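You operate a simulated robot arm through the tools that you are given. There is no shell and no other tool.

You are at the controls of a simulated robot arm. One attempt, no reset.

Task
Get the stacker running again after the emergency stop, with the card's count.
Fine: pull the big stop button out, then reset; zero the total before the start.

Only the result counts: the job must be done as asked and must still hold three seconds after the hand-in. Knocking over, shifting, dropping, spilling or breaking anything else fails it.

Robot
A 7-joint arm with a fingered hand, fixed in place. Base frame: the origin is on the floor under the middle of its stand, x ahead of it, y to its left, z up. Readings come in mm, degrees, newtons and seconds.
It reaches about 1228 mm from its shoulder. Its first joint turns from -115.0 to 115.0 degrees. Payload 5 kg.
The TCP is the grasp point between the finger pads, 32 mm short of the fingertips. In the tool frame z runs along the fingers and y along their closing line. The gripper opens to 160 mm; its body begins 89 mm behind the TCP. The gripper is a hand of 4 fingers: y runs from the thumb to the fingers, the wrist lies at [0, 0, -267] in the tool frame.
Orientation is told as [roll, pitch, yaw] about the base's x, y, z axes, in that order, counted from this pose: with the fingers straight down and closing along the base's y, the tool's x points along the base's -x, its y along +y and its z along -z.

Tools
- The arm moves only by the tool drive_tool. Its argument "motion" is text: rows parted by semicolons, each of 6 numbers parted by spaces: the shift along the base's x, y, z in units of 20 mm (1.0 is 20 mm), then the turn, a rotation vector about the base's x, y, z in units of 6 degrees (1.0 is 6 degrees). In form: dx dy dz rx ry rz; .... A call has 1 to 20 rows; each row shifts and turns the commanded pose from where the row before left it. A call with a number of a shift or a turn outside -1 to 1 is refused whole. Rows are played at 5 a second. More than 50 mm and 8.6 degrees between two rows, and nothing of the call is played. Where a pose cannot be reached the arm comes as near as it can. A force on the tool above 80 N (or 10 N above the force at the start of the call, whichever is more), or a blocked arm, ends the call early, and 0.2 s more pass. In this call time passes only in rows, and 0.2 s behind the last. The reply holds the time, the measured pose of the TCP, the force on the tool along the base axes, the opening and the grip force, in the units named above and with some noise, with the torque about the TCP (base axes, N m) and any sound that the robot's microphone picked up.
- Cameras (640 x 400 px; columns grow to the right, rows downward): "scene" is fixed at [225.7, -643.5, 1839]; the picture's right is [0.69, -0.73, 0.00], its down [-0.38, -0.36, -0.85] and it looks along [0.62, 0.59, -0.52] (base axes); focal length 332 px, centre (320, 200). "wrist" rides on the gripper at [80, -4, -114] in the tool frame; the picture's right is [0.05, 1.00, 0.00], its down [-0.82, 0.04, -0.58] and it looks along [-0.58, 0.03, 0.82] (tool axes); focal length 265 px, centre (320, 200). There is no depth. A picture from a camera that has moved, and an enlarged one, comes with that camera's place and axes in the base frame and with its lens. The place of the scene camera against the robot may be out by one fixed shift of up to 12 mm in any direction.
- grab_frame(camera): a new picture of that camera. The clock stands still meanwhile.
- move_column(by): slides the trunk up (or, below 0, down) by that many mm; the arm rides with it, the base frame stays. It gives what a move gives, with no picture.
- finger_targets(finger1, finger2, finger3, thumb_bend): sets how far each is bent, from 0 (flat) to 1 (curled in); at 0.3 the hand is open as for a grip, at 0.7 the pads meet at the TCP. One left out holds its place. A second passes; each finger stops where it meets its share of the squeeze, and holds until it gets a number again. It is the only way to open and close the hand. It gives what a move gives, with no picture; readings hold the bend of each and the force on the fingers (four entries, about 0 where the hand has none), thumb and palm.
- inspect(camera, box): a new picture of the part [left, top, right, bottom] of that camera's present view, enlarged. The clock stands still meanwhile.
- job_done(): hands the job in; it is judged then, once.

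Nothing tells you positions but the pictures and the camera data. Unless the task says otherwise, let go and move clear before handing in.

The tools are called after "Request:" as a command line: name --argument value ..., lists and objects as JSON in quotes. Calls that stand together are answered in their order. drive_tool: Moves the arm, as the interface text tells. Its arguments: {"type":"object","properties":{"motion":{"type":"string"}},"required":["motion"]} The other tools are called the same way: move_column (by) moves the trunk up or down; finger_targets (finger1, finger2, finger3, thumb_bend) moves the fingers one by one; grab_frame (camera) takes a picture; inspect (camera, box) takes an enlarged picture of a part of a camera's view; job_done () hands the job in.

At the start:

```text
t: 0.0
position: [589.9, 71.4, 1603.5]
tcp_rot: [0.0, -0.1, 0.1]
wrist_force: [0.1, 0.4, 0.4]
moment: [-0.03, 0.0, 0.04]
gripper_width: 159.9
finger_force: 0.0
shape: jaw
bend: [0.3, 0.3, 0.3, 0.3]
finger forces: [0.0, 0.0, 0.0, 0.0, 0.0, 0.0]
trunk travel left (down, up): [-900.0, 90.0]
```

scene: 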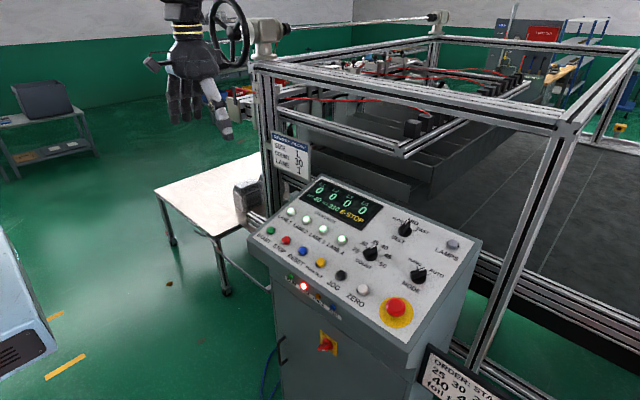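
wrist: 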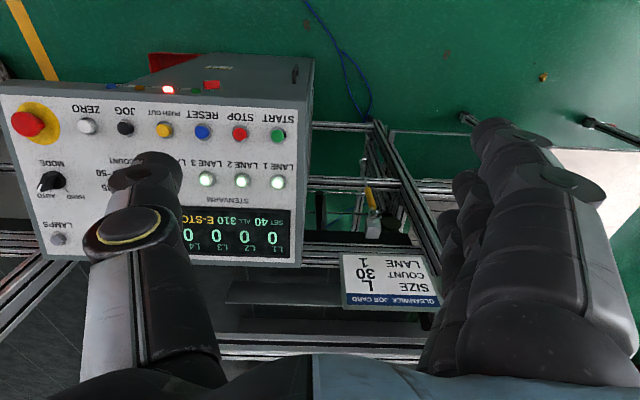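

I see a control panel with an E-stop mushroom, push buttons and selector knobs, and a job card beside it. I'll take enlarged pictures to read the labels before I move anything.

Request:
inspect --camera "scene" --box '[240, 160, 400, 260]'

Request:
inspect --camera "scene" --box '[340, 200, 500, 300]'

Request:
inspect --camera "scene" --box '[250, 230, 410, 330]'

Request:
inspect --camera "scene" --box '[400, 330, 512, 400]'

Request:
inspect --camera "scene" --box '[256, 120, 336, 170]'

Request:
inspect --camera "wrist" --box '[0, 80, 320, 280]'

```text
4.00 times, centred on (320, 210) of scene
camera zoom: at [225.7, -643.5, 1839.0], right [0.69, -0.73, 0.0], down [-0.38, -0.36, -0.85], along [0.62, 0.59, -0.52], focal length 1328 px, centre (320, 160)
```

zoom: 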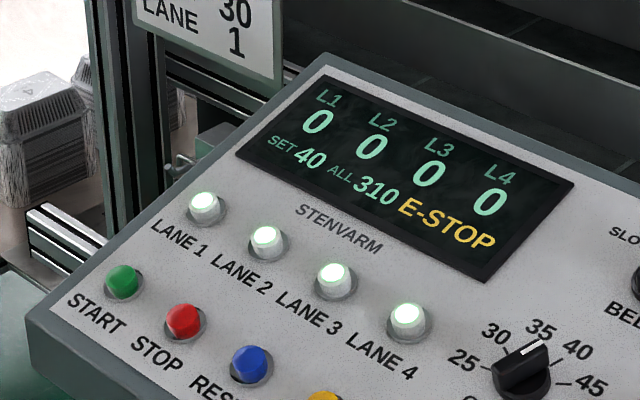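

```text
4.00 times, centred on (420, 250) of scene
camera zoom: at [225.7, -643.5, 1839.0], right [0.69, -0.73, 0.0], down [-0.38, -0.36, -0.85], along [0.62, 0.59, -0.52], focal length 1328 px, centre (-80, 0)
```

zoom: 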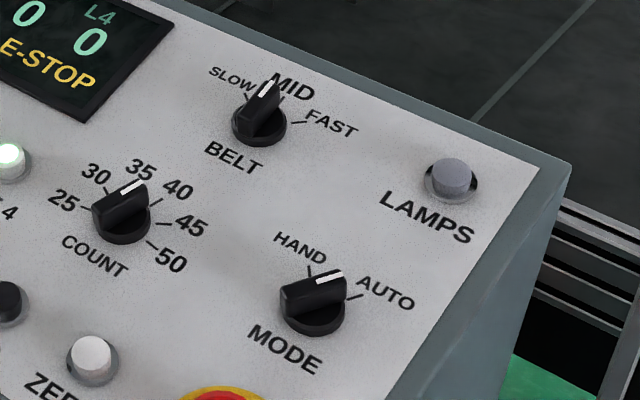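

```text
4.00 times, centred on (330, 280) of scene
camera zoom: at [225.7, -643.5, 1839.0], right [0.69, -0.73, 0.0], down [-0.38, -0.36, -0.85], along [0.62, 0.59, -0.52], focal length 1328 px, centre (280, -120)
```

zoom: 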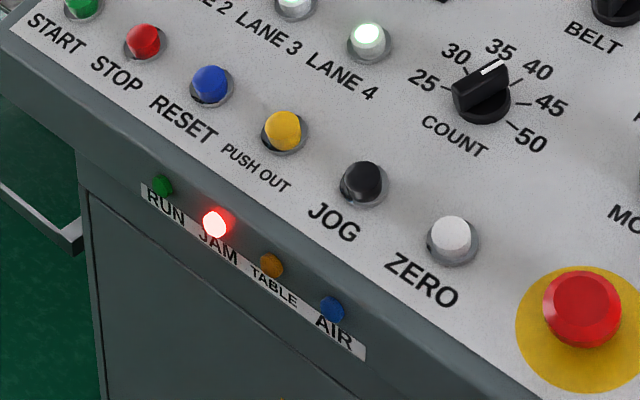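

```text
5.71 times, centred on (456, 365) of scene
camera zoom: at [225.7, -643.5, 1839.0], right [0.69, -0.73, 0.0], down [-0.38, -0.36, -0.85], along [0.62, 0.59, -0.52], focal length 1898 px, centre (-457, -743)
```

zoom: 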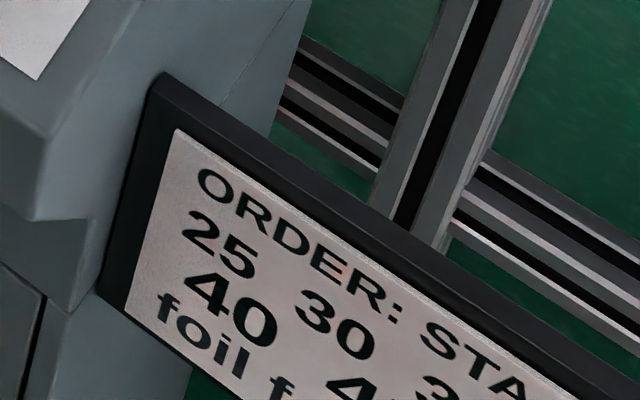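

```text
8.00 times, centred on (296, 145) of scene
camera zoom: at [225.7, -643.5, 1839.0], right [0.69, -0.73, 0.0], down [-0.38, -0.36, -0.85], along [0.62, 0.59, -0.52], focal length 2657 px, centre (512, 640)
```

zoom: 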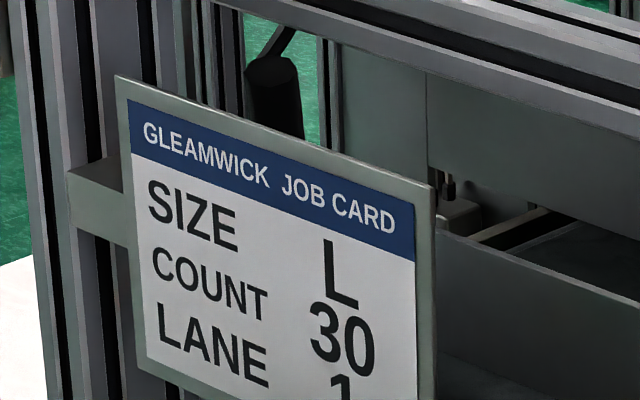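

```text
2.00 times, centred on (160, 180) of wrist
camera zoom: at [509.8, 67.7, 1717.3], right [-0.05, 1.0, 0.0], down [0.82, 0.04, 0.58], along [0.58, 0.03, -0.82], focal length 531 px, centre (640, 240)
```

zoom: 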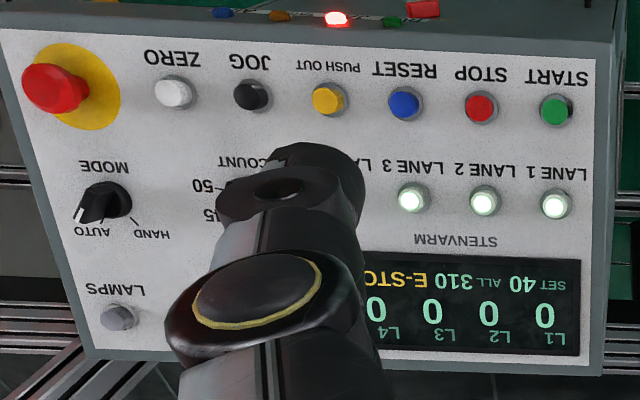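

The panel runs along base y. START is near (694, 2, 1258) and the stop mushroom near (692, -424, 1271). The card reads COUNT 30 and the display shows SET 40. I'll slide sideways, still high above the panel, to read the partly hidden order sign and get a better view of the stop button.

Request:
drive_tool --motion "0 -1 0 0 0 0;0 -1 0 0 0 0;0 -1 0 0 0 0;0 -1 0 0 0 0;0 -1 0 0 0 0;0 -1 0 0 0 0;0 -1 0 0 0 0;0 -1 0 0 0 0;0 -1 0 0 0 0;0 -1 0 0 0 0;0 -1 0 0 0 0;0 -1 0 0 0 0;0 -1 0 0 0 0;0 -1 0 0 0 0;0 -1 0 0 0 0;0 -1 0 0 0 0;0 -1 0 0 0 0;0 -1 0 0 0 0;0 -1 0 0 0 0;0 -1 0 0 0 0"

```text
t: 4.2
position: [590.3, -330.4, 1602.9]
tcp_rot: [0.1, 0.1, 0.0]
wrist_force: [1.6, 0.2, -0.2]
moment: [0.03, 0.0, 0.0]
gripper_width: 159.8
finger_force: 0.1
shape: jaw
bend: [0.3, 0.3, 0.3, 0.3]
finger forces: [0.0, 0.1, 0.0, 0.0, 0.0, 0.1]
trunk travel left (down, up): [-900.0, 90.0]
```

The hand is now near y=-330, high above the panel. I'll take a picture from both cameras.

Request:
grab_frame --camera "wrist"

Request:
grab_frame --camera "scene"

```text
taken
camera wrist: at [508.7, -335.1, 1716.3], right [-0.05, 1.0, 0.0], down [0.82, 0.04, 0.58], along [0.58, 0.03, -0.82], focal length 265 px, centre (320, 200)
```

wrist: 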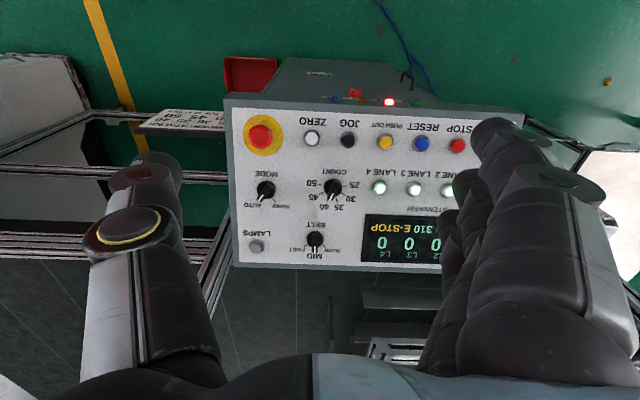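

```text
taken
```

scene: 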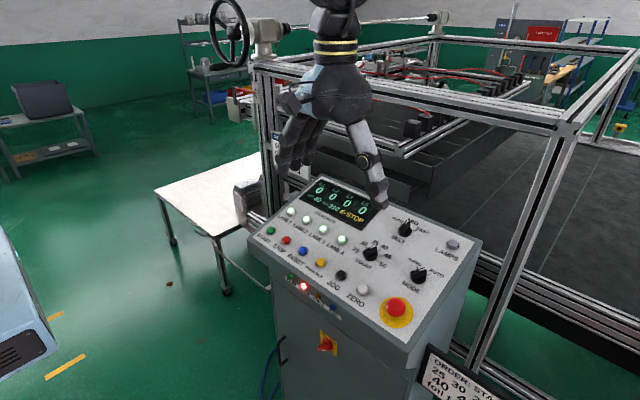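

This view shows all the knobs clearly, so I'll enlarge them and the sign.

Request:
inspect --camera "wrist" --box '[230, 100, 390, 200]'

Request:
inspect --camera "wrist" --box '[230, 165, 390, 265]'

Request:
inspect --camera "wrist" --box '[100, 80, 260, 180]'

Request:
inspect --camera "wrist" --box '[340, 190, 468, 270]'

```text
4.00 times, centred on (310, 150) of wrist
camera zoom: at [508.7, -335.1, 1716.3], right [-0.05, 1.0, 0.0], down [0.82, 0.04, 0.58], along [0.58, 0.03, -0.82], focal length 1062 px, centre (360, 400)
```

zoom: 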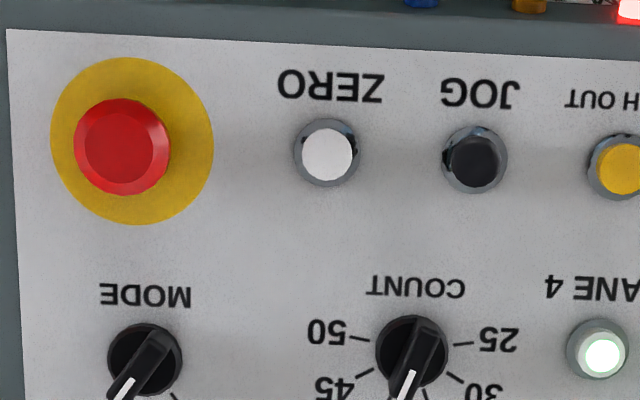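

```text
4.00 times, centred on (310, 215) of wrist
camera zoom: at [508.7, -335.1, 1716.3], right [-0.05, 1.0, 0.0], down [0.82, 0.04, 0.58], along [0.58, 0.03, -0.82], focal length 1062 px, centre (360, 140)
```

zoom: 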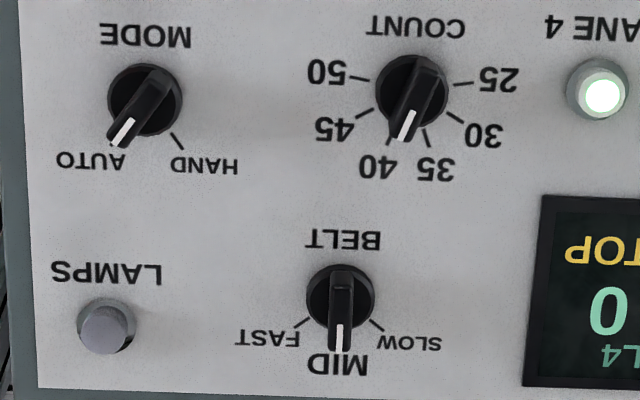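

```text
4.00 times, centred on (180, 130) of wrist
camera zoom: at [508.7, -335.1, 1716.3], right [-0.05, 1.0, 0.0], down [0.82, 0.04, 0.58], along [0.58, 0.03, -0.82], focal length 1062 px, centre (880, 480)
```

zoom: 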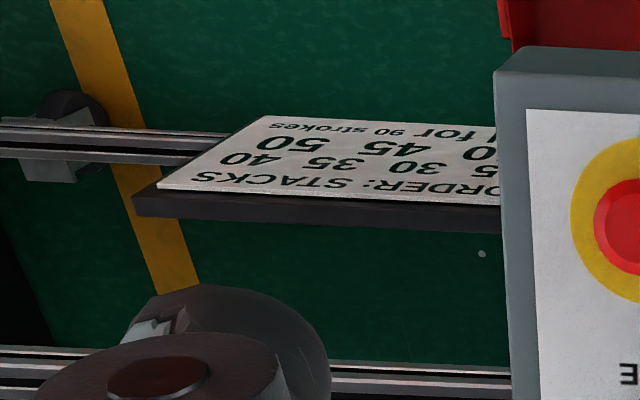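

```text
5.00 times, centred on (404, 230) of wrist
camera zoom: at [508.7, -335.1, 1716.3], right [-0.05, 1.0, 0.0], down [0.82, 0.04, 0.58], along [0.58, 0.03, -0.82], focal length 1327 px, centre (-100, 50)
```

zoom: 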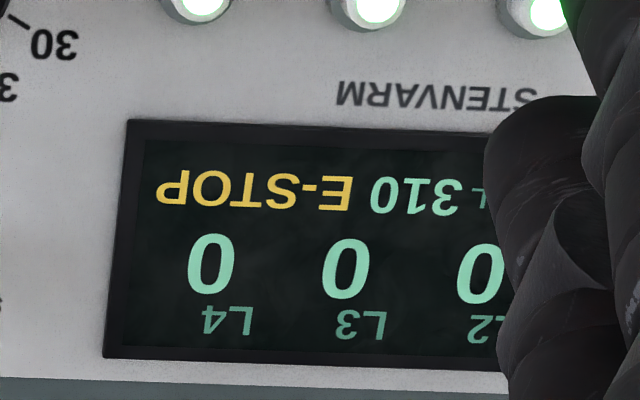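

The sign only lists the allowed stack counts. The knob points at 40, which matches SET 40; MODE is on AUTO and BELT on MID. While still in free air, I'll test finger shapes to find one that works for pushing buttons.

Request:
finger_targets --finger1 1.0 --finger2 0.5 --finger3 1.0 --thumb_bend 0.0

Request:
grab_frame --camera "wrist"

Request:
inspect --camera "scene" --box '[240, 80, 432, 200]'

```text
t: 5.2
position: [588.8, -329.5, 1602.3]
tcp_rot: [-0.1, 0.1, -0.1]
wrist_force: [0.1, 0.3, 0.3]
moment: [-0.03, 0.03, 0.0]
gripper_width: 87.3
finger_force: 0.1
shape: fingers
bend: [1.0, 0.5, 1.0, 0.0]
finger forces: [0.1, 0.1, 0.0, 0.0, 0.0, 0.0]
trunk travel left (down, up): [-900.0, 90.0]
```

```text
taken
camera wrist: at [508.3, -333.6, 1716.8], right [-0.05, 1.0, 0.0], down [0.82, 0.04, 0.58], along [0.58, 0.03, -0.82], focal length 265 px, centre (320, 200)
```

wrist: 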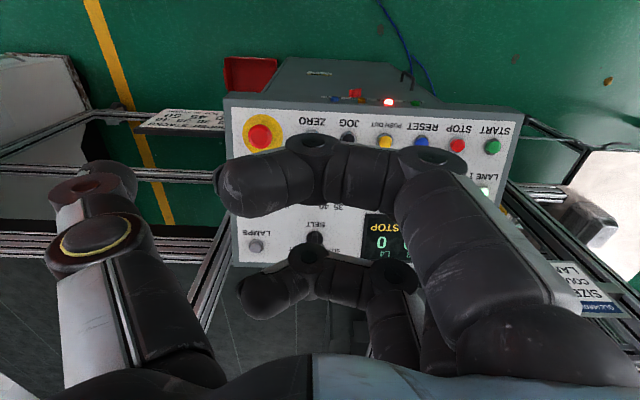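

```text
3.33 times, centred on (336, 140) of scene
camera zoom: at [225.7, -643.5, 1839.0], right [0.69, -0.73, 0.0], down [-0.38, -0.36, -0.85], along [0.62, 0.59, -0.52], focal length 1107 px, centre (267, 400)
```

zoom: 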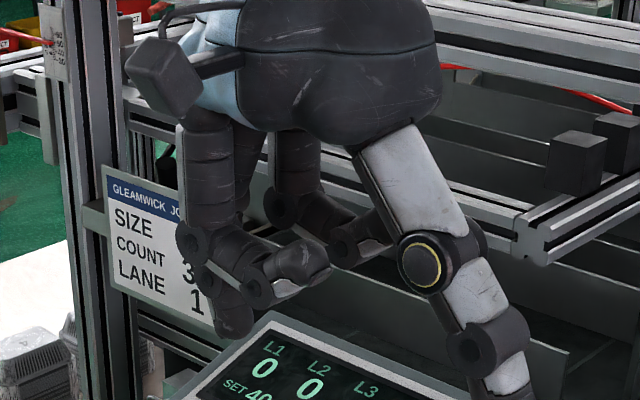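

Fingers bent to 1.0 fold well out of the way. Next I'll extend only finger 1 and curl the thumb, to see which finger ends up nearest the camera.

Request:
finger_targets --finger1 0.3 --finger2 1.0 --finger3 1.0 --thumb_bend 0.85

Request:
grab_frame --camera "wrist"

Request:
inspect --camera "scene" --box '[240, 80, 432, 200]'

```text
t: 6.2
position: [588.7, -329.5, 1602.9]
tcp_rot: [0.0, 0.1, 0.0]
wrist_force: [0.4, 0.3, -0.5]
moment: [-0.01, 0.02, -0.01]
gripper_width: 78.6
finger_force: 0.1
shape: fingers
bend: [0.3, 1.0, 1.0, 0.8]
finger forces: [0.1, 0.1, 0.0, 0.0, 0.0, 0.0]
trunk travel left (down, up): [-900.0, 90.0]
```

```text
taken
camera wrist: at [508.3, -333.6, 1716.8], right [-0.05, 1.0, 0.0], down [0.82, 0.04, 0.58], along [0.58, 0.03, -0.82], focal length 265 px, centre (320, 200)
```

wrist: 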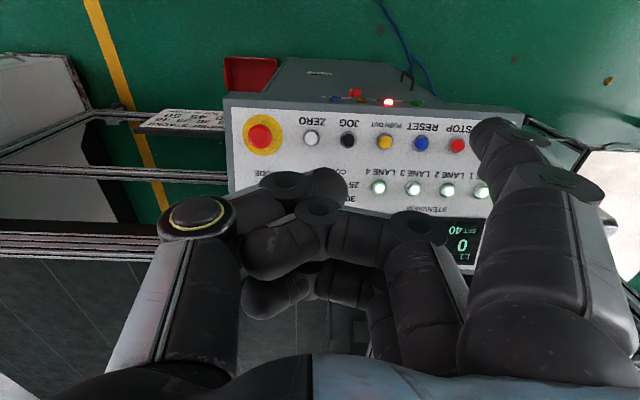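

```text
3.33 times, centred on (336, 140) of scene
camera zoom: at [225.7, -643.5, 1839.0], right [0.69, -0.73, 0.0], down [-0.38, -0.36, -0.85], along [0.62, 0.59, -0.52], focal length 1107 px, centre (267, 400)
```

zoom: 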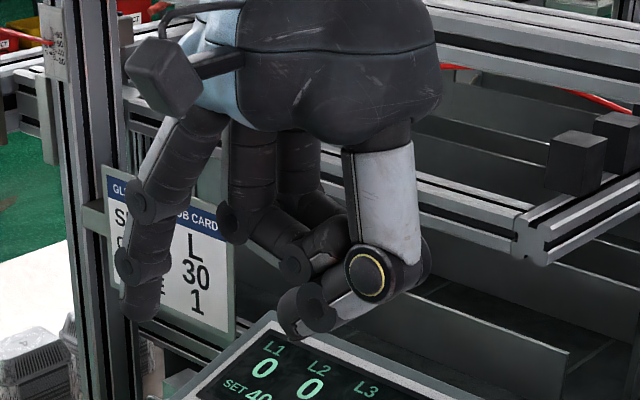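

Finger 1 is the one nearest the camera. The panel tilts about 16.6° and rises with x; the stop button's base is near (697, -431, 1246) and its head is about 42 mm wide. I'll half-close the hand as a pre-grasp and check where the fingertips are.

Request:
finger_targets --finger1 0.3 --finger2 0.3 --finger3 0.3 --thumb_bend 0.3

Request:
finger_targets --finger1 0.5 --finger2 0.5 --finger3 0.5 --thumb_bend 0.5

Request:
grab_frame --camera "wrist"

Request:
inspect --camera "scene" --box '[240, 80, 432, 200]'

```text
t: 7.2
position: [588.3, -330.3, 1602.4]
tcp_rot: [0.0, 0.1, 0.0]
wrist_force: [0.8, 0.2, -0.9]
moment: [0.01, 0.04, -0.01]
gripper_width: 169.9
finger_force: 0.2
shape: fingers
bend: [0.3, 0.3, 0.3, 0.3]
finger forces: [0.0, 0.0, 0.0, 0.0, 0.0, 0.0]
trunk travel left (down, up): [-900.0, 90.0]
```

```text
t: 8.2
position: [588.3, -328.9, 1603.4]
tcp_rot: [0.0, 0.0, 0.0]
wrist_force: [-0.4, 0.0, 0.1]
moment: [-0.03, -0.01, -0.01]
gripper_width: 92.3
finger_force: 0.1
shape: fingers
bend: [0.5, 0.5, 0.5, 0.5]
finger forces: [0.0, 0.0, 0.1, 0.0, 0.0, 0.0]
trunk travel left (down, up): [-900.0, 90.0]
```

```text
taken
camera wrist: at [508.3, -333.6, 1716.8], right [-0.05, 1.0, 0.0], down [0.82, 0.04, 0.58], along [0.58, 0.03, -0.82], focal length 265 px, centre (320, 200)
```

wrist: 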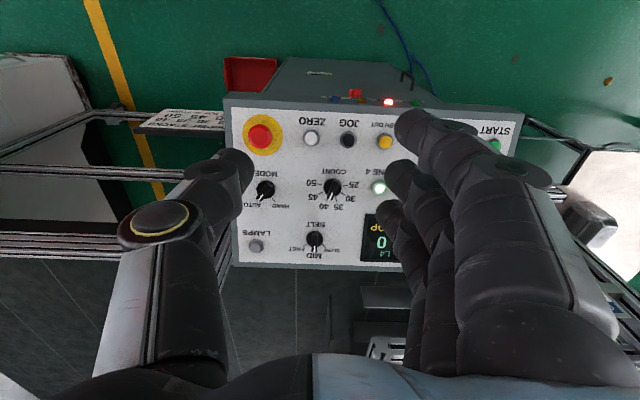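

```text
3.33 times, centred on (336, 140) of scene
camera zoom: at [225.7, -643.5, 1839.0], right [0.69, -0.73, 0.0], down [-0.38, -0.36, -0.85], along [0.62, 0.59, -0.52], focal length 1107 px, centre (267, 400)
```

zoom: 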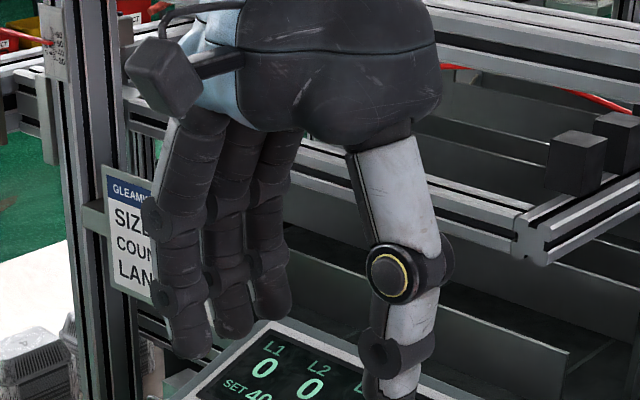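

At a bend of 0.5 the fingers hang nearly straight, with tips about 36 mm past the TCP and an opening near 92 mm. I'll move above the stop button and tilt the hand square to the panel.

Request:
drive_tool --motion "0.288 -0.39 -0.931 0 -0.2128 0;0.288 -0.39 -0.931 0 -0.2128 0;0.288 -0.39 -0.931 0 -0.2128 0;0.288 -0.39 -0.931 0 -0.2128 0;0.288 -0.39 -0.931 0 -0.2128 0;0.288 -0.39 -0.931 0 -0.2128 0;0.288 -0.39 -0.931 0 -0.2128 0;0.288 -0.39 -0.931 0 -0.2128 0;0.288 -0.39 -0.931 0 -0.2128 0;0.288 -0.39 -0.931 0 -0.2128 0;0.288 -0.39 -0.931 0 -0.2128 0;0.288 -0.39 -0.931 0 -0.2128 0;0.288 -0.39 -0.931 0 -0.2128 0"

Request:
grab_frame --camera "wrist"

Request:
grab_frame --camera "scene"

```text
t: 11.0
position: [663.7, -432.7, 1361.6]
tcp_rot: [0.1, -16.7, 0.0]
wrist_force: [-1.3, -1.3, 0.4]
moment: [-0.01, 0.0, 0.06]
gripper_width: 92.1
finger_force: 0.0
shape: fingers
bend: [0.5, 0.5, 0.5, 0.5]
finger forces: [0.0, 0.0, 0.1, 0.1, 0.1, 0.0]
trunk travel left (down, up): [-900.0, 90.0]
```

```text
taken
camera wrist: at [554.6, -435.3, 1446.7], right [-0.05, 1.0, -0.01], down [0.62, 0.04, 0.79], along [0.79, 0.03, -0.62], focal length 265 px, centre (320, 200)
```

wrist: 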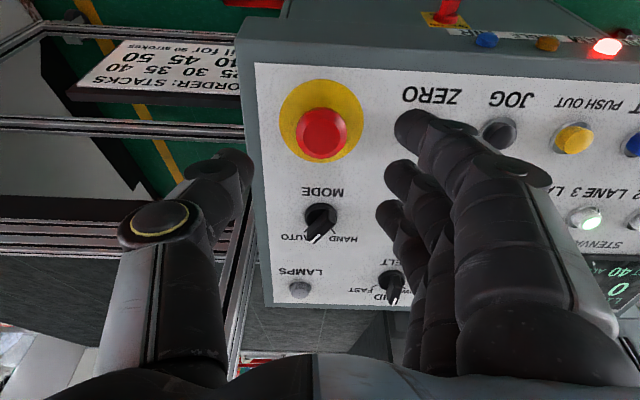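

```text
taken
```

scene: 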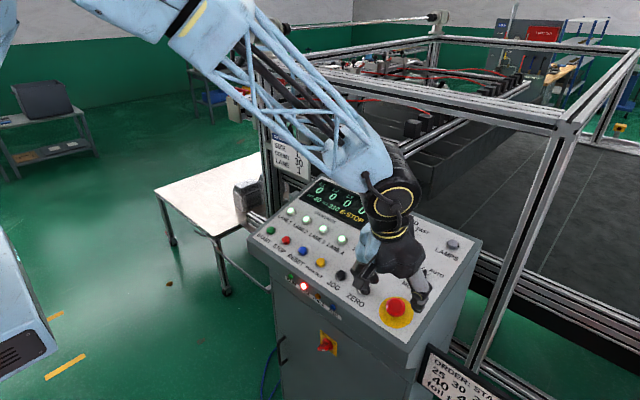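

The stop button is almost centred under the hand. I'll enlarge this view to measure what offset remains.

Request:
inspect --camera "wrist" --box '[240, 60, 400, 160]'

Request:
inspect --camera "scene" --box '[330, 230, 490, 330]'

```text
4.00 times, centred on (320, 110) of wrist
camera zoom: at [554.6, -435.3, 1446.7], right [-0.05, 1.0, -0.01], down [0.62, 0.04, 0.79], along [0.79, 0.03, -0.62], focal length 1062 px, centre (320, 560)
```

zoom: 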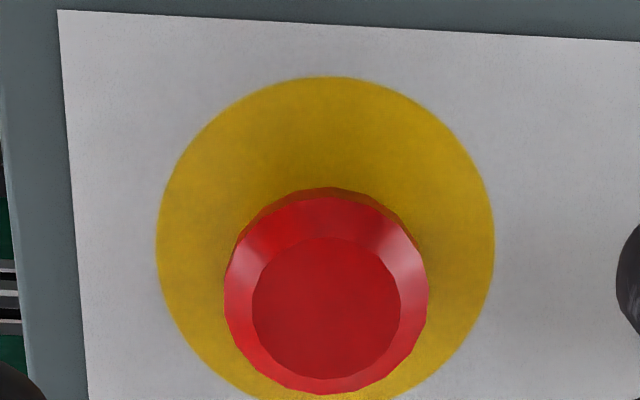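

```text
4.00 times, centred on (410, 280) of scene
camera zoom: at [225.7, -643.5, 1839.0], right [0.69, -0.73, 0.0], down [-0.38, -0.36, -0.85], along [0.62, 0.59, -0.52], focal length 1328 px, centre (-40, -120)
```

zoom: 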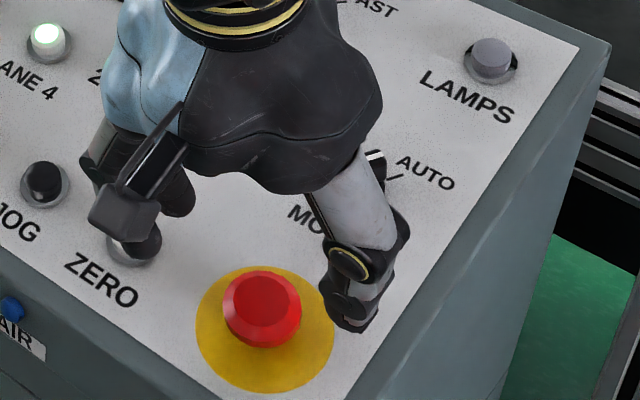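

The stop head's rim is about 26 mm above the panel and sits within 2 mm of the hand's axis. I'll narrow the opening slightly so the fingers clear ZERO, then come straight down along the panel normal until the tips are about 8 mm off the panel.

Request:
finger_targets --finger1 0.53 --finger2 0.53 --finger3 0.53 --thumb_bend 0.53

Request:
drive_tool --motion "0.2315 0.011 -0.73 0 0 0;0.2315 0.011 -0.73 0 0 0;0.2315 0.011 -0.73 0 0 0;0.2315 0.011 -0.73 0 0 0;0.2315 0.011 -0.73 0 0 0"

Request:
grab_frame --camera "wrist"

Request:
inspect --camera "scene" --box '[330, 230, 490, 330]'

```text
t: 12.0
position: [664.1, -429.5, 1361.1]
tcp_rot: [-0.1, -16.5, -0.1]
wrist_force: [0.4, 0.5, -0.5]
moment: [0.02, -0.02, 0.01]
gripper_width: 80.3
finger_force: 0.1
shape: fingers
bend: [0.53, 0.53, 0.53, 0.53]
finger forces: [0.0, 0.0, 0.0, 0.0, 0.0, 0.0]
trunk travel left (down, up): [-900.0, 90.0]
```

```text
t: 13.2
position: [687.9, -429.6, 1287.5]
tcp_rot: [0.1, -16.7, 0.1]
wrist_force: [0.1, 0.7, -0.6]
moment: [0.02, 0.0, 0.02]
gripper_width: 80.0
finger_force: 0.1
shape: fingers
bend: [0.53, 0.53, 0.53, 0.53]
finger forces: [0.0, 0.0, 0.1, 0.0, 0.0, 0.0]
trunk travel left (down, up): [-900.0, 90.0]
```

```text
taken
camera wrist: at [578.0, -433.5, 1373.7], right [-0.05, 1.0, -0.01], down [0.62, 0.04, 0.79], along [0.79, 0.03, -0.62], focal length 265 px, centre (320, 200)
```

wrist: 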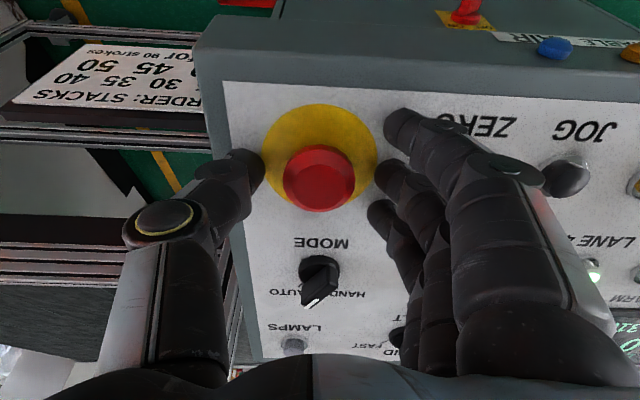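

```text
4.00 times, centred on (410, 280) of scene
camera zoom: at [225.7, -643.5, 1839.0], right [0.69, -0.73, 0.0], down [-0.38, -0.36, -0.85], along [0.62, 0.59, -0.52], focal length 1328 px, centre (-40, -120)
```

zoom: 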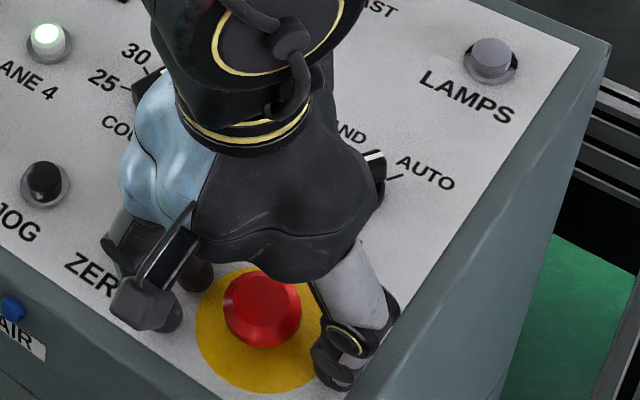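

The head sits midway between the thumb and the middle finger, with nothing touching. I'll pinch it with those two only.

Request:
finger_targets --finger2 0.7 --thumb_bend 0.7

Request:
grab_frame --camera "wrist"

```text
t: 14.2
position: [687.2, -430.1, 1287.5]
tcp_rot: [0.0, -16.6, -0.1]
wrist_force: [1.3, -6.8, -2.4]
moment: [0.0, -0.05, 0.01]
gripper_width: 65.5
finger_force: 14.0
shape: fingers
bend: [0.53, 0.61, 0.53, 0.65]
finger forces: [0.1, 9.1, 0.9, 0.0, 16.9, 0.0]
trunk travel left (down, up): [-900.0, 90.0]
```

```text
taken
camera wrist: at [577.6, -434.3, 1373.2], right [-0.05, 1.0, -0.01], down [0.62, 0.04, 0.79], along [0.79, 0.03, -0.62], focal length 265 px, centre (320, 200)
```

wrist: 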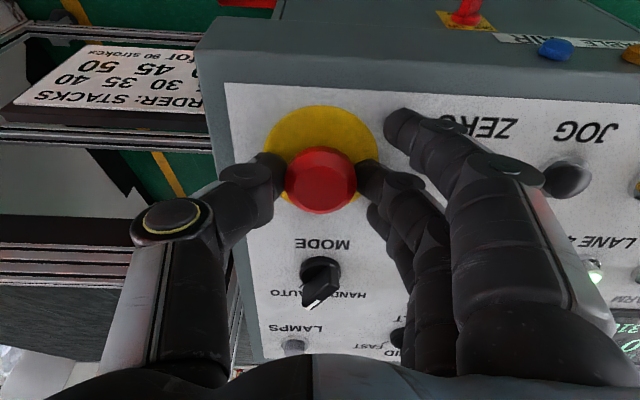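

The head is gripped, with about 9 N on the finger and 17 N on the thumb. I'll pull it out along the panel normal in small steps.

Request:
drive_tool --motion "-0.0429 0 0.1437 0 0 0;-0.0429 0 0.1437 0 0 0;-0.0429 0 0.1437 0 0 0;-0.0429 0 0.1437 0 0 0"

Request:
grab_frame --camera "wrist"

Request:
inspect --camera "scene" --box '[260, 160, 420, 260]'

```text
t: 15.2
position: [685.0, -428.7, 1298.2]
tcp_rot: [0.3, -16.5, -0.1]
wrist_force: [2.3, -8.1, -18.1]
moment: [-0.06, 0.06, -0.03]
gripper_width: 66.9
finger_force: 12.2
shape: fingers
bend: [0.53, 0.61, 0.53, 0.64]
finger forces: [0.0, 8.4, 0.1, 0.0, 16.4, 0.1]
trunk travel left (down, up): [-900.0, 90.0]
```

```text
taken
camera wrist: at [575.6, -433.1, 1384.4], right [-0.05, 1.0, -0.01], down [0.62, 0.04, 0.79], along [0.78, 0.03, -0.62], focal length 265 px, centre (320, 200)
```

wrist: 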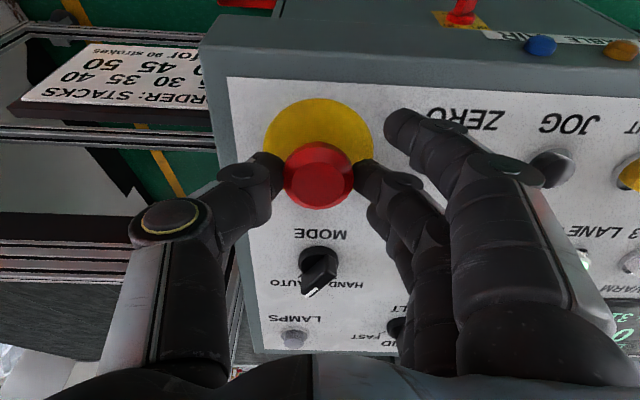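

```text
4.00 times, centred on (340, 210) of scene
camera zoom: at [225.7, -643.5, 1839.0], right [0.69, -0.73, 0.0], down [-0.38, -0.36, -0.85], along [0.62, 0.59, -0.52], focal length 1328 px, centre (240, 160)
```

zoom: 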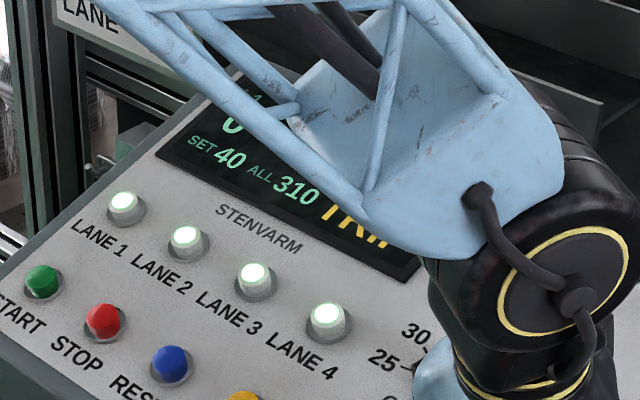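

The display has changed from E-STOP to "TRI…" (TRIP), so the button came out. I'll let go and check that it stays out.

Request:
finger_targets --finger2 0.53 --thumb_bend 0.53

Request:
grab_frame --camera "wrist"

Request:
inspect --camera "scene" --box '[330, 230, 490, 330]'

```text
t: 16.2
position: [683.8, -428.2, 1301.3]
tcp_rot: [0.0, -16.6, -0.1]
wrist_force: [0.0, 1.1, 0.1]
moment: [0.0, 0.0, 0.02]
gripper_width: 79.4
finger_force: 0.1
shape: fingers
bend: [0.53, 0.53, 0.53, 0.53]
finger forces: [0.0, 0.1, 0.0, 0.1, 0.1, 0.0]
trunk travel left (down, up): [-900.0, 90.0]
```

```text
taken
camera wrist: at [574.6, -431.8, 1386.6], right [-0.05, 1.0, -0.01], down [0.62, 0.04, 0.79], along [0.79, 0.03, -0.62], focal length 265 px, centre (320, 200)
```

wrist: 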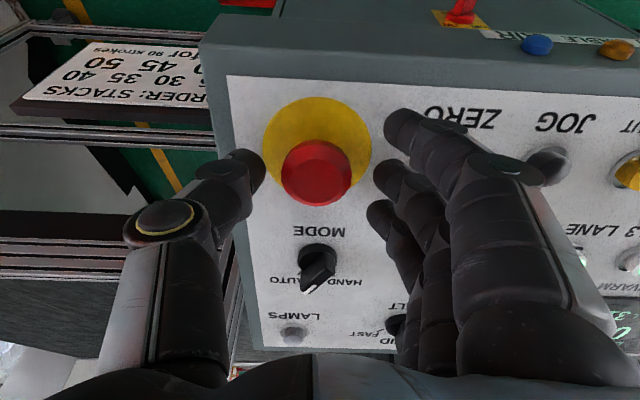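

```text
4.00 times, centred on (410, 280) of scene
camera zoom: at [225.7, -643.5, 1839.0], right [0.69, -0.73, 0.0], down [-0.38, -0.36, -0.85], along [0.62, 0.59, -0.52], focal length 1328 px, centre (-40, -120)
```

zoom: 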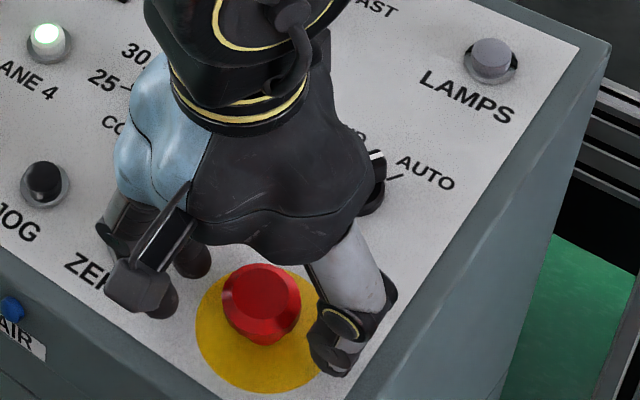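

The stop button stays out. I'll back off along the normal, travel over to the RESET area and form a one-finger pointer.

Request:
drive_tool --motion "-0.229 0 0.766 0 0 0;-0.229 0 0.766 0 0 0;-0.229 0 0.766 0 0 0;-0.229 0 0.766 0 0 0;-0.229 0 0.766 0 0 0;0.127 0.927 -0.03 0 0 0;0.127 0.927 -0.03 0 0 0;0.127 0.927 -0.03 0 0 0;0.127 0.927 -0.03 0 0 0;0.127 0.927 -0.03 0 0 0;0.127 0.927 -0.03 0 0 0;0.127 0.927 -0.03 0 0 0;0.127 0.927 -0.03 0 0 0;0.127 0.927 -0.03 0 0 0;0.127 0.927 -0.03 0 0 0;0.127 0.927 -0.03 0 0 0;0.127 0.927 -0.03 0 0 0;0.127 0.927 -0.03 0 0 0"

Request:
finger_targets --finger1 0.5 --finger2 1.0 --finger3 1.0 --thumb_bend 1.0

Request:
grab_frame --camera "wrist"

Request:
grab_frame --camera "scene"

Request:
inspect --camera "scene" --box '[250, 160, 410, 260]'

```text
t: 20.0
position: [694.5, -186.9, 1366.4]
tcp_rot: [0.0, -16.7, 0.0]
wrist_force: [-0.1, 0.1, 0.2]
moment: [-0.02, 0.0, -0.01]
gripper_width: 79.5
finger_force: 0.1
shape: fingers
bend: [0.53, 0.53, 0.53, 0.53]
finger forces: [0.0, 0.0, 0.0, 0.0, 0.1, 0.0]
trunk travel left (down, up): [-900.0, 90.0]
```

```text
t: 21.0
position: [693.6, -186.6, 1366.8]
tcp_rot: [0.1, -16.7, 0.1]
wrist_force: [-0.8, 0.5, 0.4]
moment: [0.0, -0.01, -0.01]
gripper_width: 51.3
finger_force: 0.1
shape: fingers
bend: [0.5, 0.93, 1.0, 1.0]
finger forces: [0.0, 0.0, 0.0, 0.1, 0.0, 0.0]
trunk travel left (down, up): [-900.0, 90.0]
```

```text
taken
camera wrist: at [584.2, -191.3, 1453.3], right [-0.05, 1.0, -0.01], down [0.62, 0.04, 0.79], along [0.79, 0.03, -0.62], focal length 265 px, centre (320, 200)
```

wrist: 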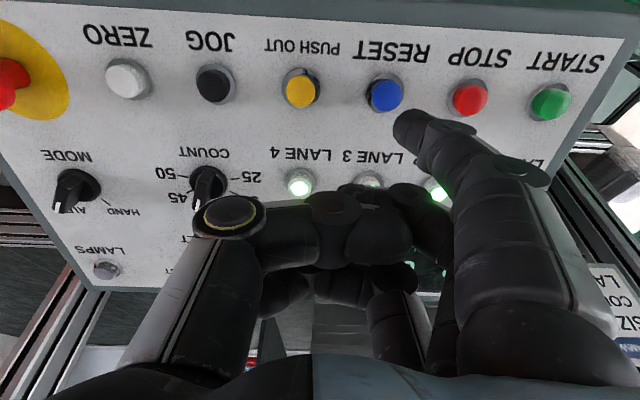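

```text
taken
```

scene: 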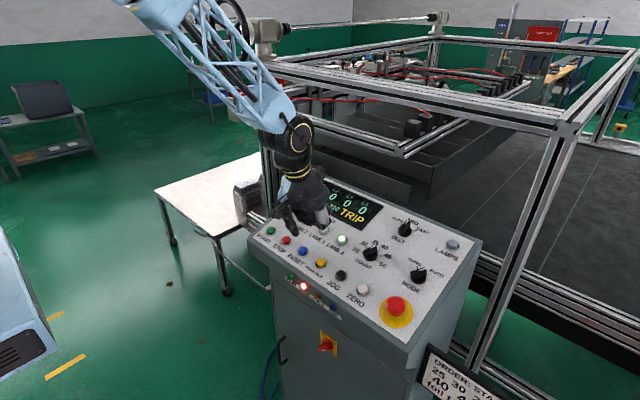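

```text
4.00 times, centred on (330, 210) of scene
camera zoom: at [225.7, -643.5, 1839.0], right [0.69, -0.73, 0.0], down [-0.38, -0.36, -0.85], along [0.62, 0.59, -0.52], focal length 1328 px, centre (280, 160)
```

zoom: 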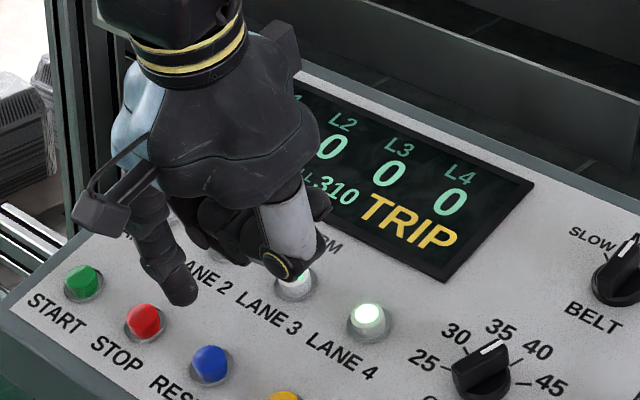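

The display reads TRIP, so RESET is next. By my numbers RESET is almost directly below the extended fingertip. I'll enlarge the picture to check the fingertip against the button.

Request:
inspect --camera "wrist" --box '[340, 60, 500, 160]'

```text
4.00 times, centred on (420, 110) of wrist
camera zoom: at [584.2, -191.3, 1453.3], right [-0.05, 1.0, -0.01], down [0.62, 0.04, 0.79], along [0.79, 0.03, -0.62], focal length 1062 px, centre (-80, 560)
```

zoom: 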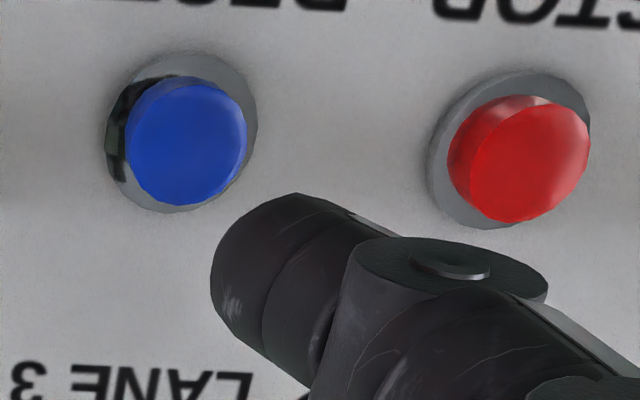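

RESET sits about 3 mm and 5 mm off the fingertip's line. I'll correct for that and lower to just above the button.

Request:
drive_tool --motion "0.275 0.06 -0.78 0 0 0;0.275 0.06 -0.78 0 0 0;0.275 0.06 -0.78 0 0 0;0.275 0.06 -0.78 0 0 0"

Request:
inspect --camera "wrist" --box '[320, 60, 480, 160]'

Request:
inspect --camera "scene" --box '[250, 200, 378, 280]'

```text
t: 22.0
position: [714.2, -185.6, 1305.0]
tcp_rot: [0.0, -16.7, -0.1]
wrist_force: [-0.9, -0.1, 3.0]
moment: [0.17, 0.07, 0.03]
gripper_width: 51.0
finger_force: 1.8
shape: fingers
bend: [0.51, 0.93, 1.0, 1.0]
finger forces: [3.2, 0.0, 0.0, 0.1, 0.1, 0.1]
trunk travel left (down, up): [-900.0, 90.0]
heard: click
```

```text
4.00 times, centred on (400, 110) of wrist
camera zoom: at [605.6, -188.2, 1390.8], right [-0.05, 1.0, -0.01], down [0.62, 0.04, 0.79], along [0.79, 0.03, -0.62], focal length 1062 px, centre (0, 560)
```

zoom: 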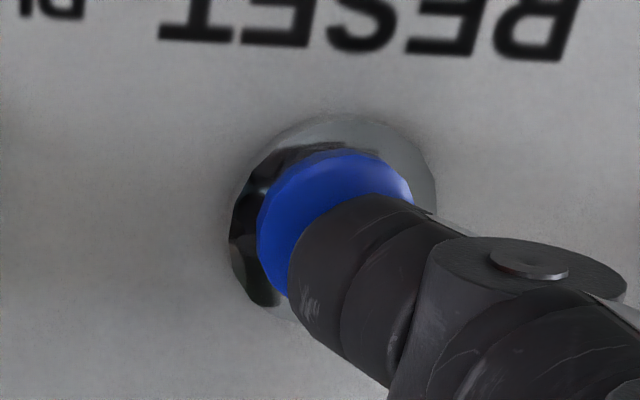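

```text
5.00 times, centred on (314, 240) of scene
camera zoom: at [225.7, -643.5, 1839.0], right [0.69, -0.73, 0.0], down [-0.38, -0.36, -0.85], along [0.62, 0.59, -0.52], focal length 1660 px, centre (350, 0)
```

zoom: 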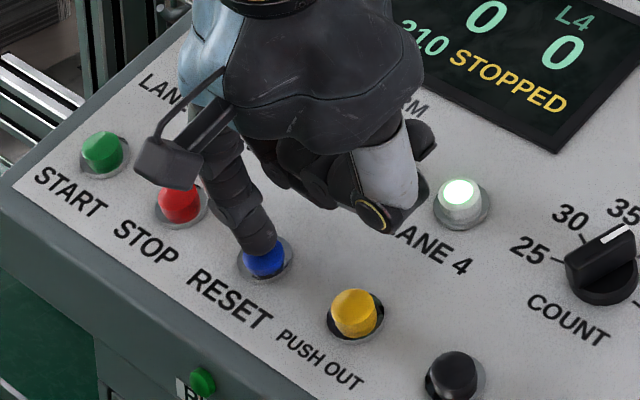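

RESET clicked and the display now shows STOPPED. I'll back off and see how the panel looks.

Request:
drive_tool --motion "-0.215 0 0.719 0 0 0;-0.215 0 0.719 0 0 0;-0.215 0 0.719 0 0 0;-0.215 0 0.719 0 0 0;-0.215 0 0.719 0 0 0;-0.215 0 0.719 0 0 0;-0.215 0 0.719 0 0 0"

Request:
grab_frame --camera "wrist"

Request:
inspect --camera "scene" --box '[250, 170, 442, 290]'

Request:
inspect --camera "scene" --box '[270, 260, 366, 320]'

```text
t: 23.6
position: [684.9, -184.0, 1408.3]
tcp_rot: [0.0, -16.7, 0.0]
wrist_force: [0.6, -0.9, 0.8]
moment: [0.03, -0.02, 0.03]
gripper_width: 51.3
finger_force: 0.1
shape: fingers
bend: [0.5, 0.93, 1.0, 1.0]
finger forces: [0.0, 0.0, 0.0, 0.0, 0.0, 0.0]
trunk travel left (down, up): [-900.0, 90.0]
```

```text
taken
camera wrist: at [576.3, -188.1, 1493.8], right [-0.05, 1.0, -0.01], down [0.62, 0.04, 0.79], along [0.79, 0.03, -0.62], focal length 265 px, centre (320, 200)
```

wrist: 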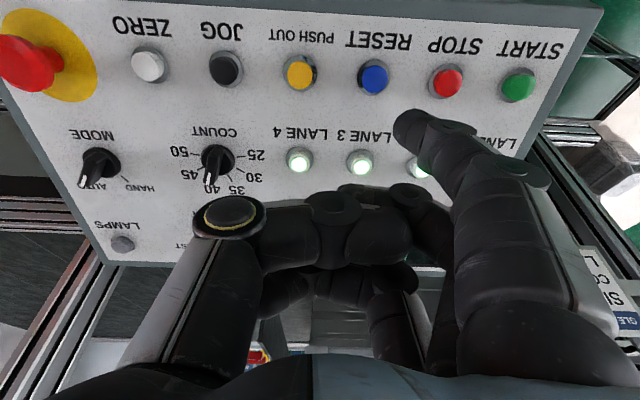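

```text
3.33 times, centred on (346, 230) of scene
camera zoom: at [225.7, -643.5, 1839.0], right [0.69, -0.73, 0.0], down [-0.38, -0.36, -0.85], along [0.62, 0.59, -0.52], focal length 1107 px, centre (233, 100)
```

zoom: 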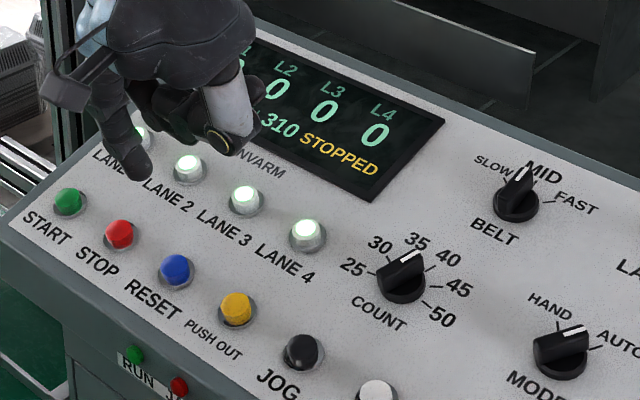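

```text
6.67 times, centred on (318, 290) of scene
camera zoom: at [225.7, -643.5, 1839.0], right [0.69, -0.73, 0.0], down [-0.38, -0.36, -0.85], along [0.62, 0.59, -0.52], focal length 2214 px, centre (333, -400)
```

zoom: 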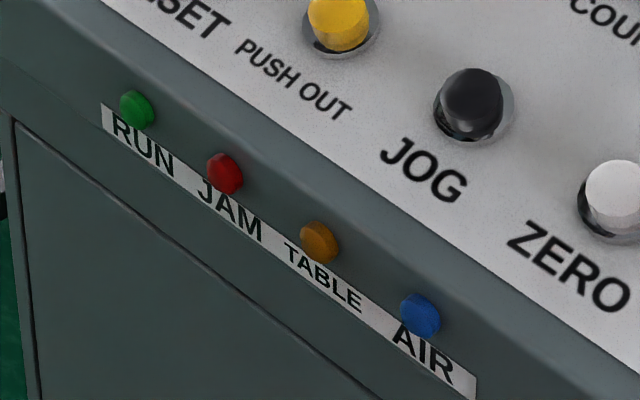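

JAM has cleared and the display shows STOPPED with SET 40. Next is the COUNT knob, which has to go from 40 to 30: two detents, about 80° counterclockwise. I'll move above it and turn the hand so the fingers close across the knob's bar.

Request:
drive_tool --motion "0.573 -0.929 -0.169 0.159 0 -0.532;0.573 -0.929 -0.169 0.159 0 -0.532;0.573 -0.929 -0.169 0.159 0 -0.532;0.573 -0.929 -0.169 0.159 0 -0.532;0.573 -0.929 -0.169 0.159 0 -0.532;0.573 -0.929 -0.169 0.159 0 -0.532"

Request:
finger_targets --finger1 0.5 --finger2 0.5 --finger3 0.5 --thumb_bend 0.5

Request:
grab_frame --camera "wrist"

Request:
inspect --camera "wrist" --box '[240, 60, 400, 160]'

Request:
grab_frame --camera "scene"

```text
t: 25.0
position: [754.1, -297.0, 1384.8]
tcp_rot: [6.0, -15.5, -21.0]
wrist_force: [0.7, -1.2, -0.8]
moment: [0.04, 0.06, 0.01]
gripper_width: 51.7
finger_force: 0.1
shape: fingers
bend: [0.5, 0.93, 1.0, 1.0]
finger forces: [0.0, 0.0, 0.1, 0.1, 0.0, 0.0]
trunk travel left (down, up): [-900.0, 90.0]
```

```text
t: 26.0
position: [753.5, -296.3, 1385.8]
tcp_rot: [5.8, -15.6, -20.8]
wrist_force: [-0.9, -0.5, -0.6]
moment: [0.02, 0.0, 0.02]
gripper_width: 90.6
finger_force: 0.0
shape: fingers
bend: [0.5, 0.5, 0.5, 0.5]
finger forces: [0.0, 0.1, 0.0, 0.1, 0.1, 0.1]
trunk travel left (down, up): [-900.0, 90.0]
```

```text
taken
camera wrist: at [647.3, -272.3, 1473.1], right [0.28, 0.96, 0.08], down [0.58, -0.24, 0.78], along [0.76, -0.17, -0.62], focal length 265 px, centre (320, 200)
```

wrist: 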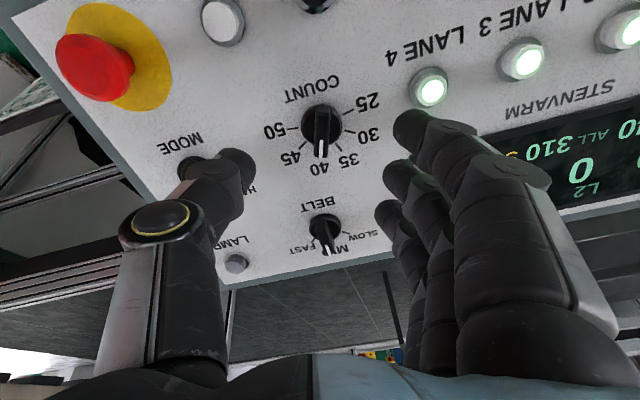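

```text
4.00 times, centred on (320, 110) of wrist
camera zoom: at [647.3, -272.3, 1473.1], right [0.28, 0.96, 0.08], down [0.58, -0.24, 0.78], along [0.76, -0.17, -0.62], focal length 1062 px, centre (320, 560)
```

zoom: 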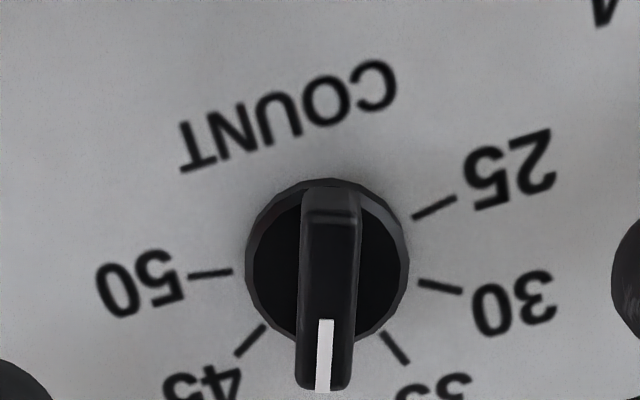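

```text
taken
```

scene: 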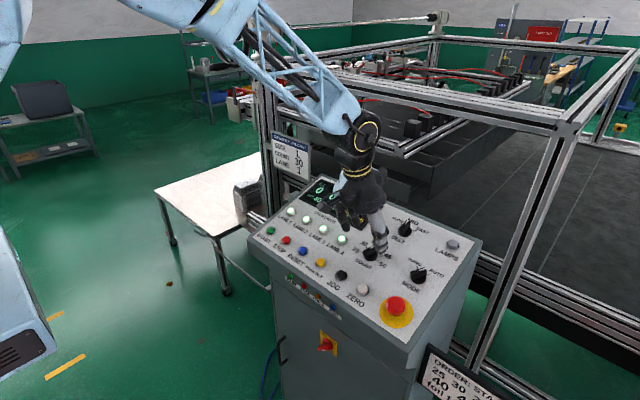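

The knob is centred under the hand and its bar lines up with the fingers. The knob stands about 34 mm tall. I'll narrow the opening so finger 1 clears LANE 4, then lower around the bar.

Request:
finger_targets --finger1 0.56 --finger2 0.56 --finger3 0.56 --thumb_bend 0.56

Request:
drive_tool --motion "0.234 0.021 -0.817 0 0 0;0.234 0.021 -0.817 0 0 0;0.234 0.021 -0.817 0 0 0;0.234 0.021 -0.817 0 0 0"

Request:
grab_frame --camera "wrist"

Request:
inspect --camera "scene" --box '[290, 170, 450, 270]'

```text
t: 27.0
position: [753.2, -296.7, 1385.6]
tcp_rot: [5.8, -15.6, -20.8]
wrist_force: [0.5, 0.0, -1.6]
moment: [-0.03, 0.04, -0.02]
gripper_width: 69.4
finger_force: 0.0
shape: fingers
bend: [0.56, 0.56, 0.56, 0.56]
finger forces: [0.0, 0.0, 0.1, 0.0, 0.1, 0.0]
trunk travel left (down, up): [-900.0, 90.0]
```

```text
t: 28.0
position: [774.1, -294.9, 1321.0]
tcp_rot: [5.8, -15.6, -20.8]
wrist_force: [0.2, 0.0, -0.2]
moment: [0.01, -0.02, -0.01]
gripper_width: 68.7
finger_force: 0.1
shape: fingers
bend: [0.56, 0.56, 0.56, 0.56]
finger forces: [0.0, 0.0, 0.0, 0.0, 0.0, 0.0]
trunk travel left (down, up): [-900.0, 90.0]
```

```text
taken
camera wrist: at [668.1, -270.5, 1407.9], right [0.28, 0.96, 0.08], down [0.58, -0.24, 0.78], along [0.76, -0.17, -0.62], focal length 265 px, centre (320, 200)
```

wrist: 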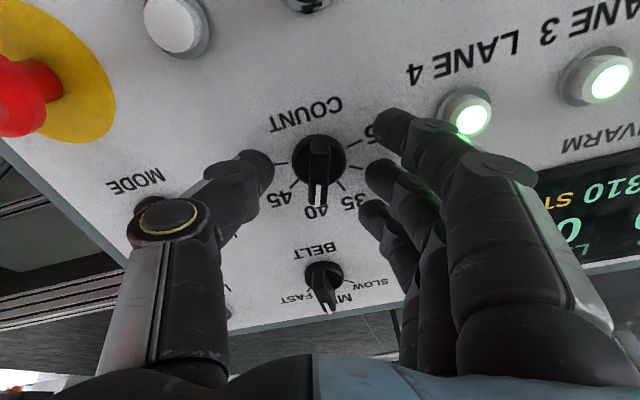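

```text
4.00 times, centred on (370, 220) of scene
camera zoom: at [225.7, -643.5, 1839.0], right [0.69, -0.73, 0.0], down [-0.38, -0.36, -0.85], along [0.62, 0.59, -0.52], focal length 1328 px, centre (120, 120)
```

zoom: 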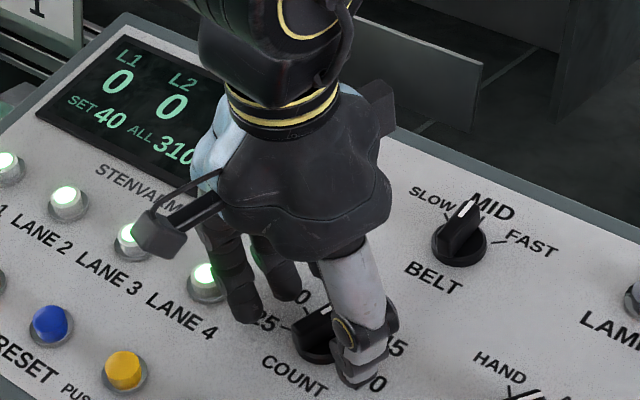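

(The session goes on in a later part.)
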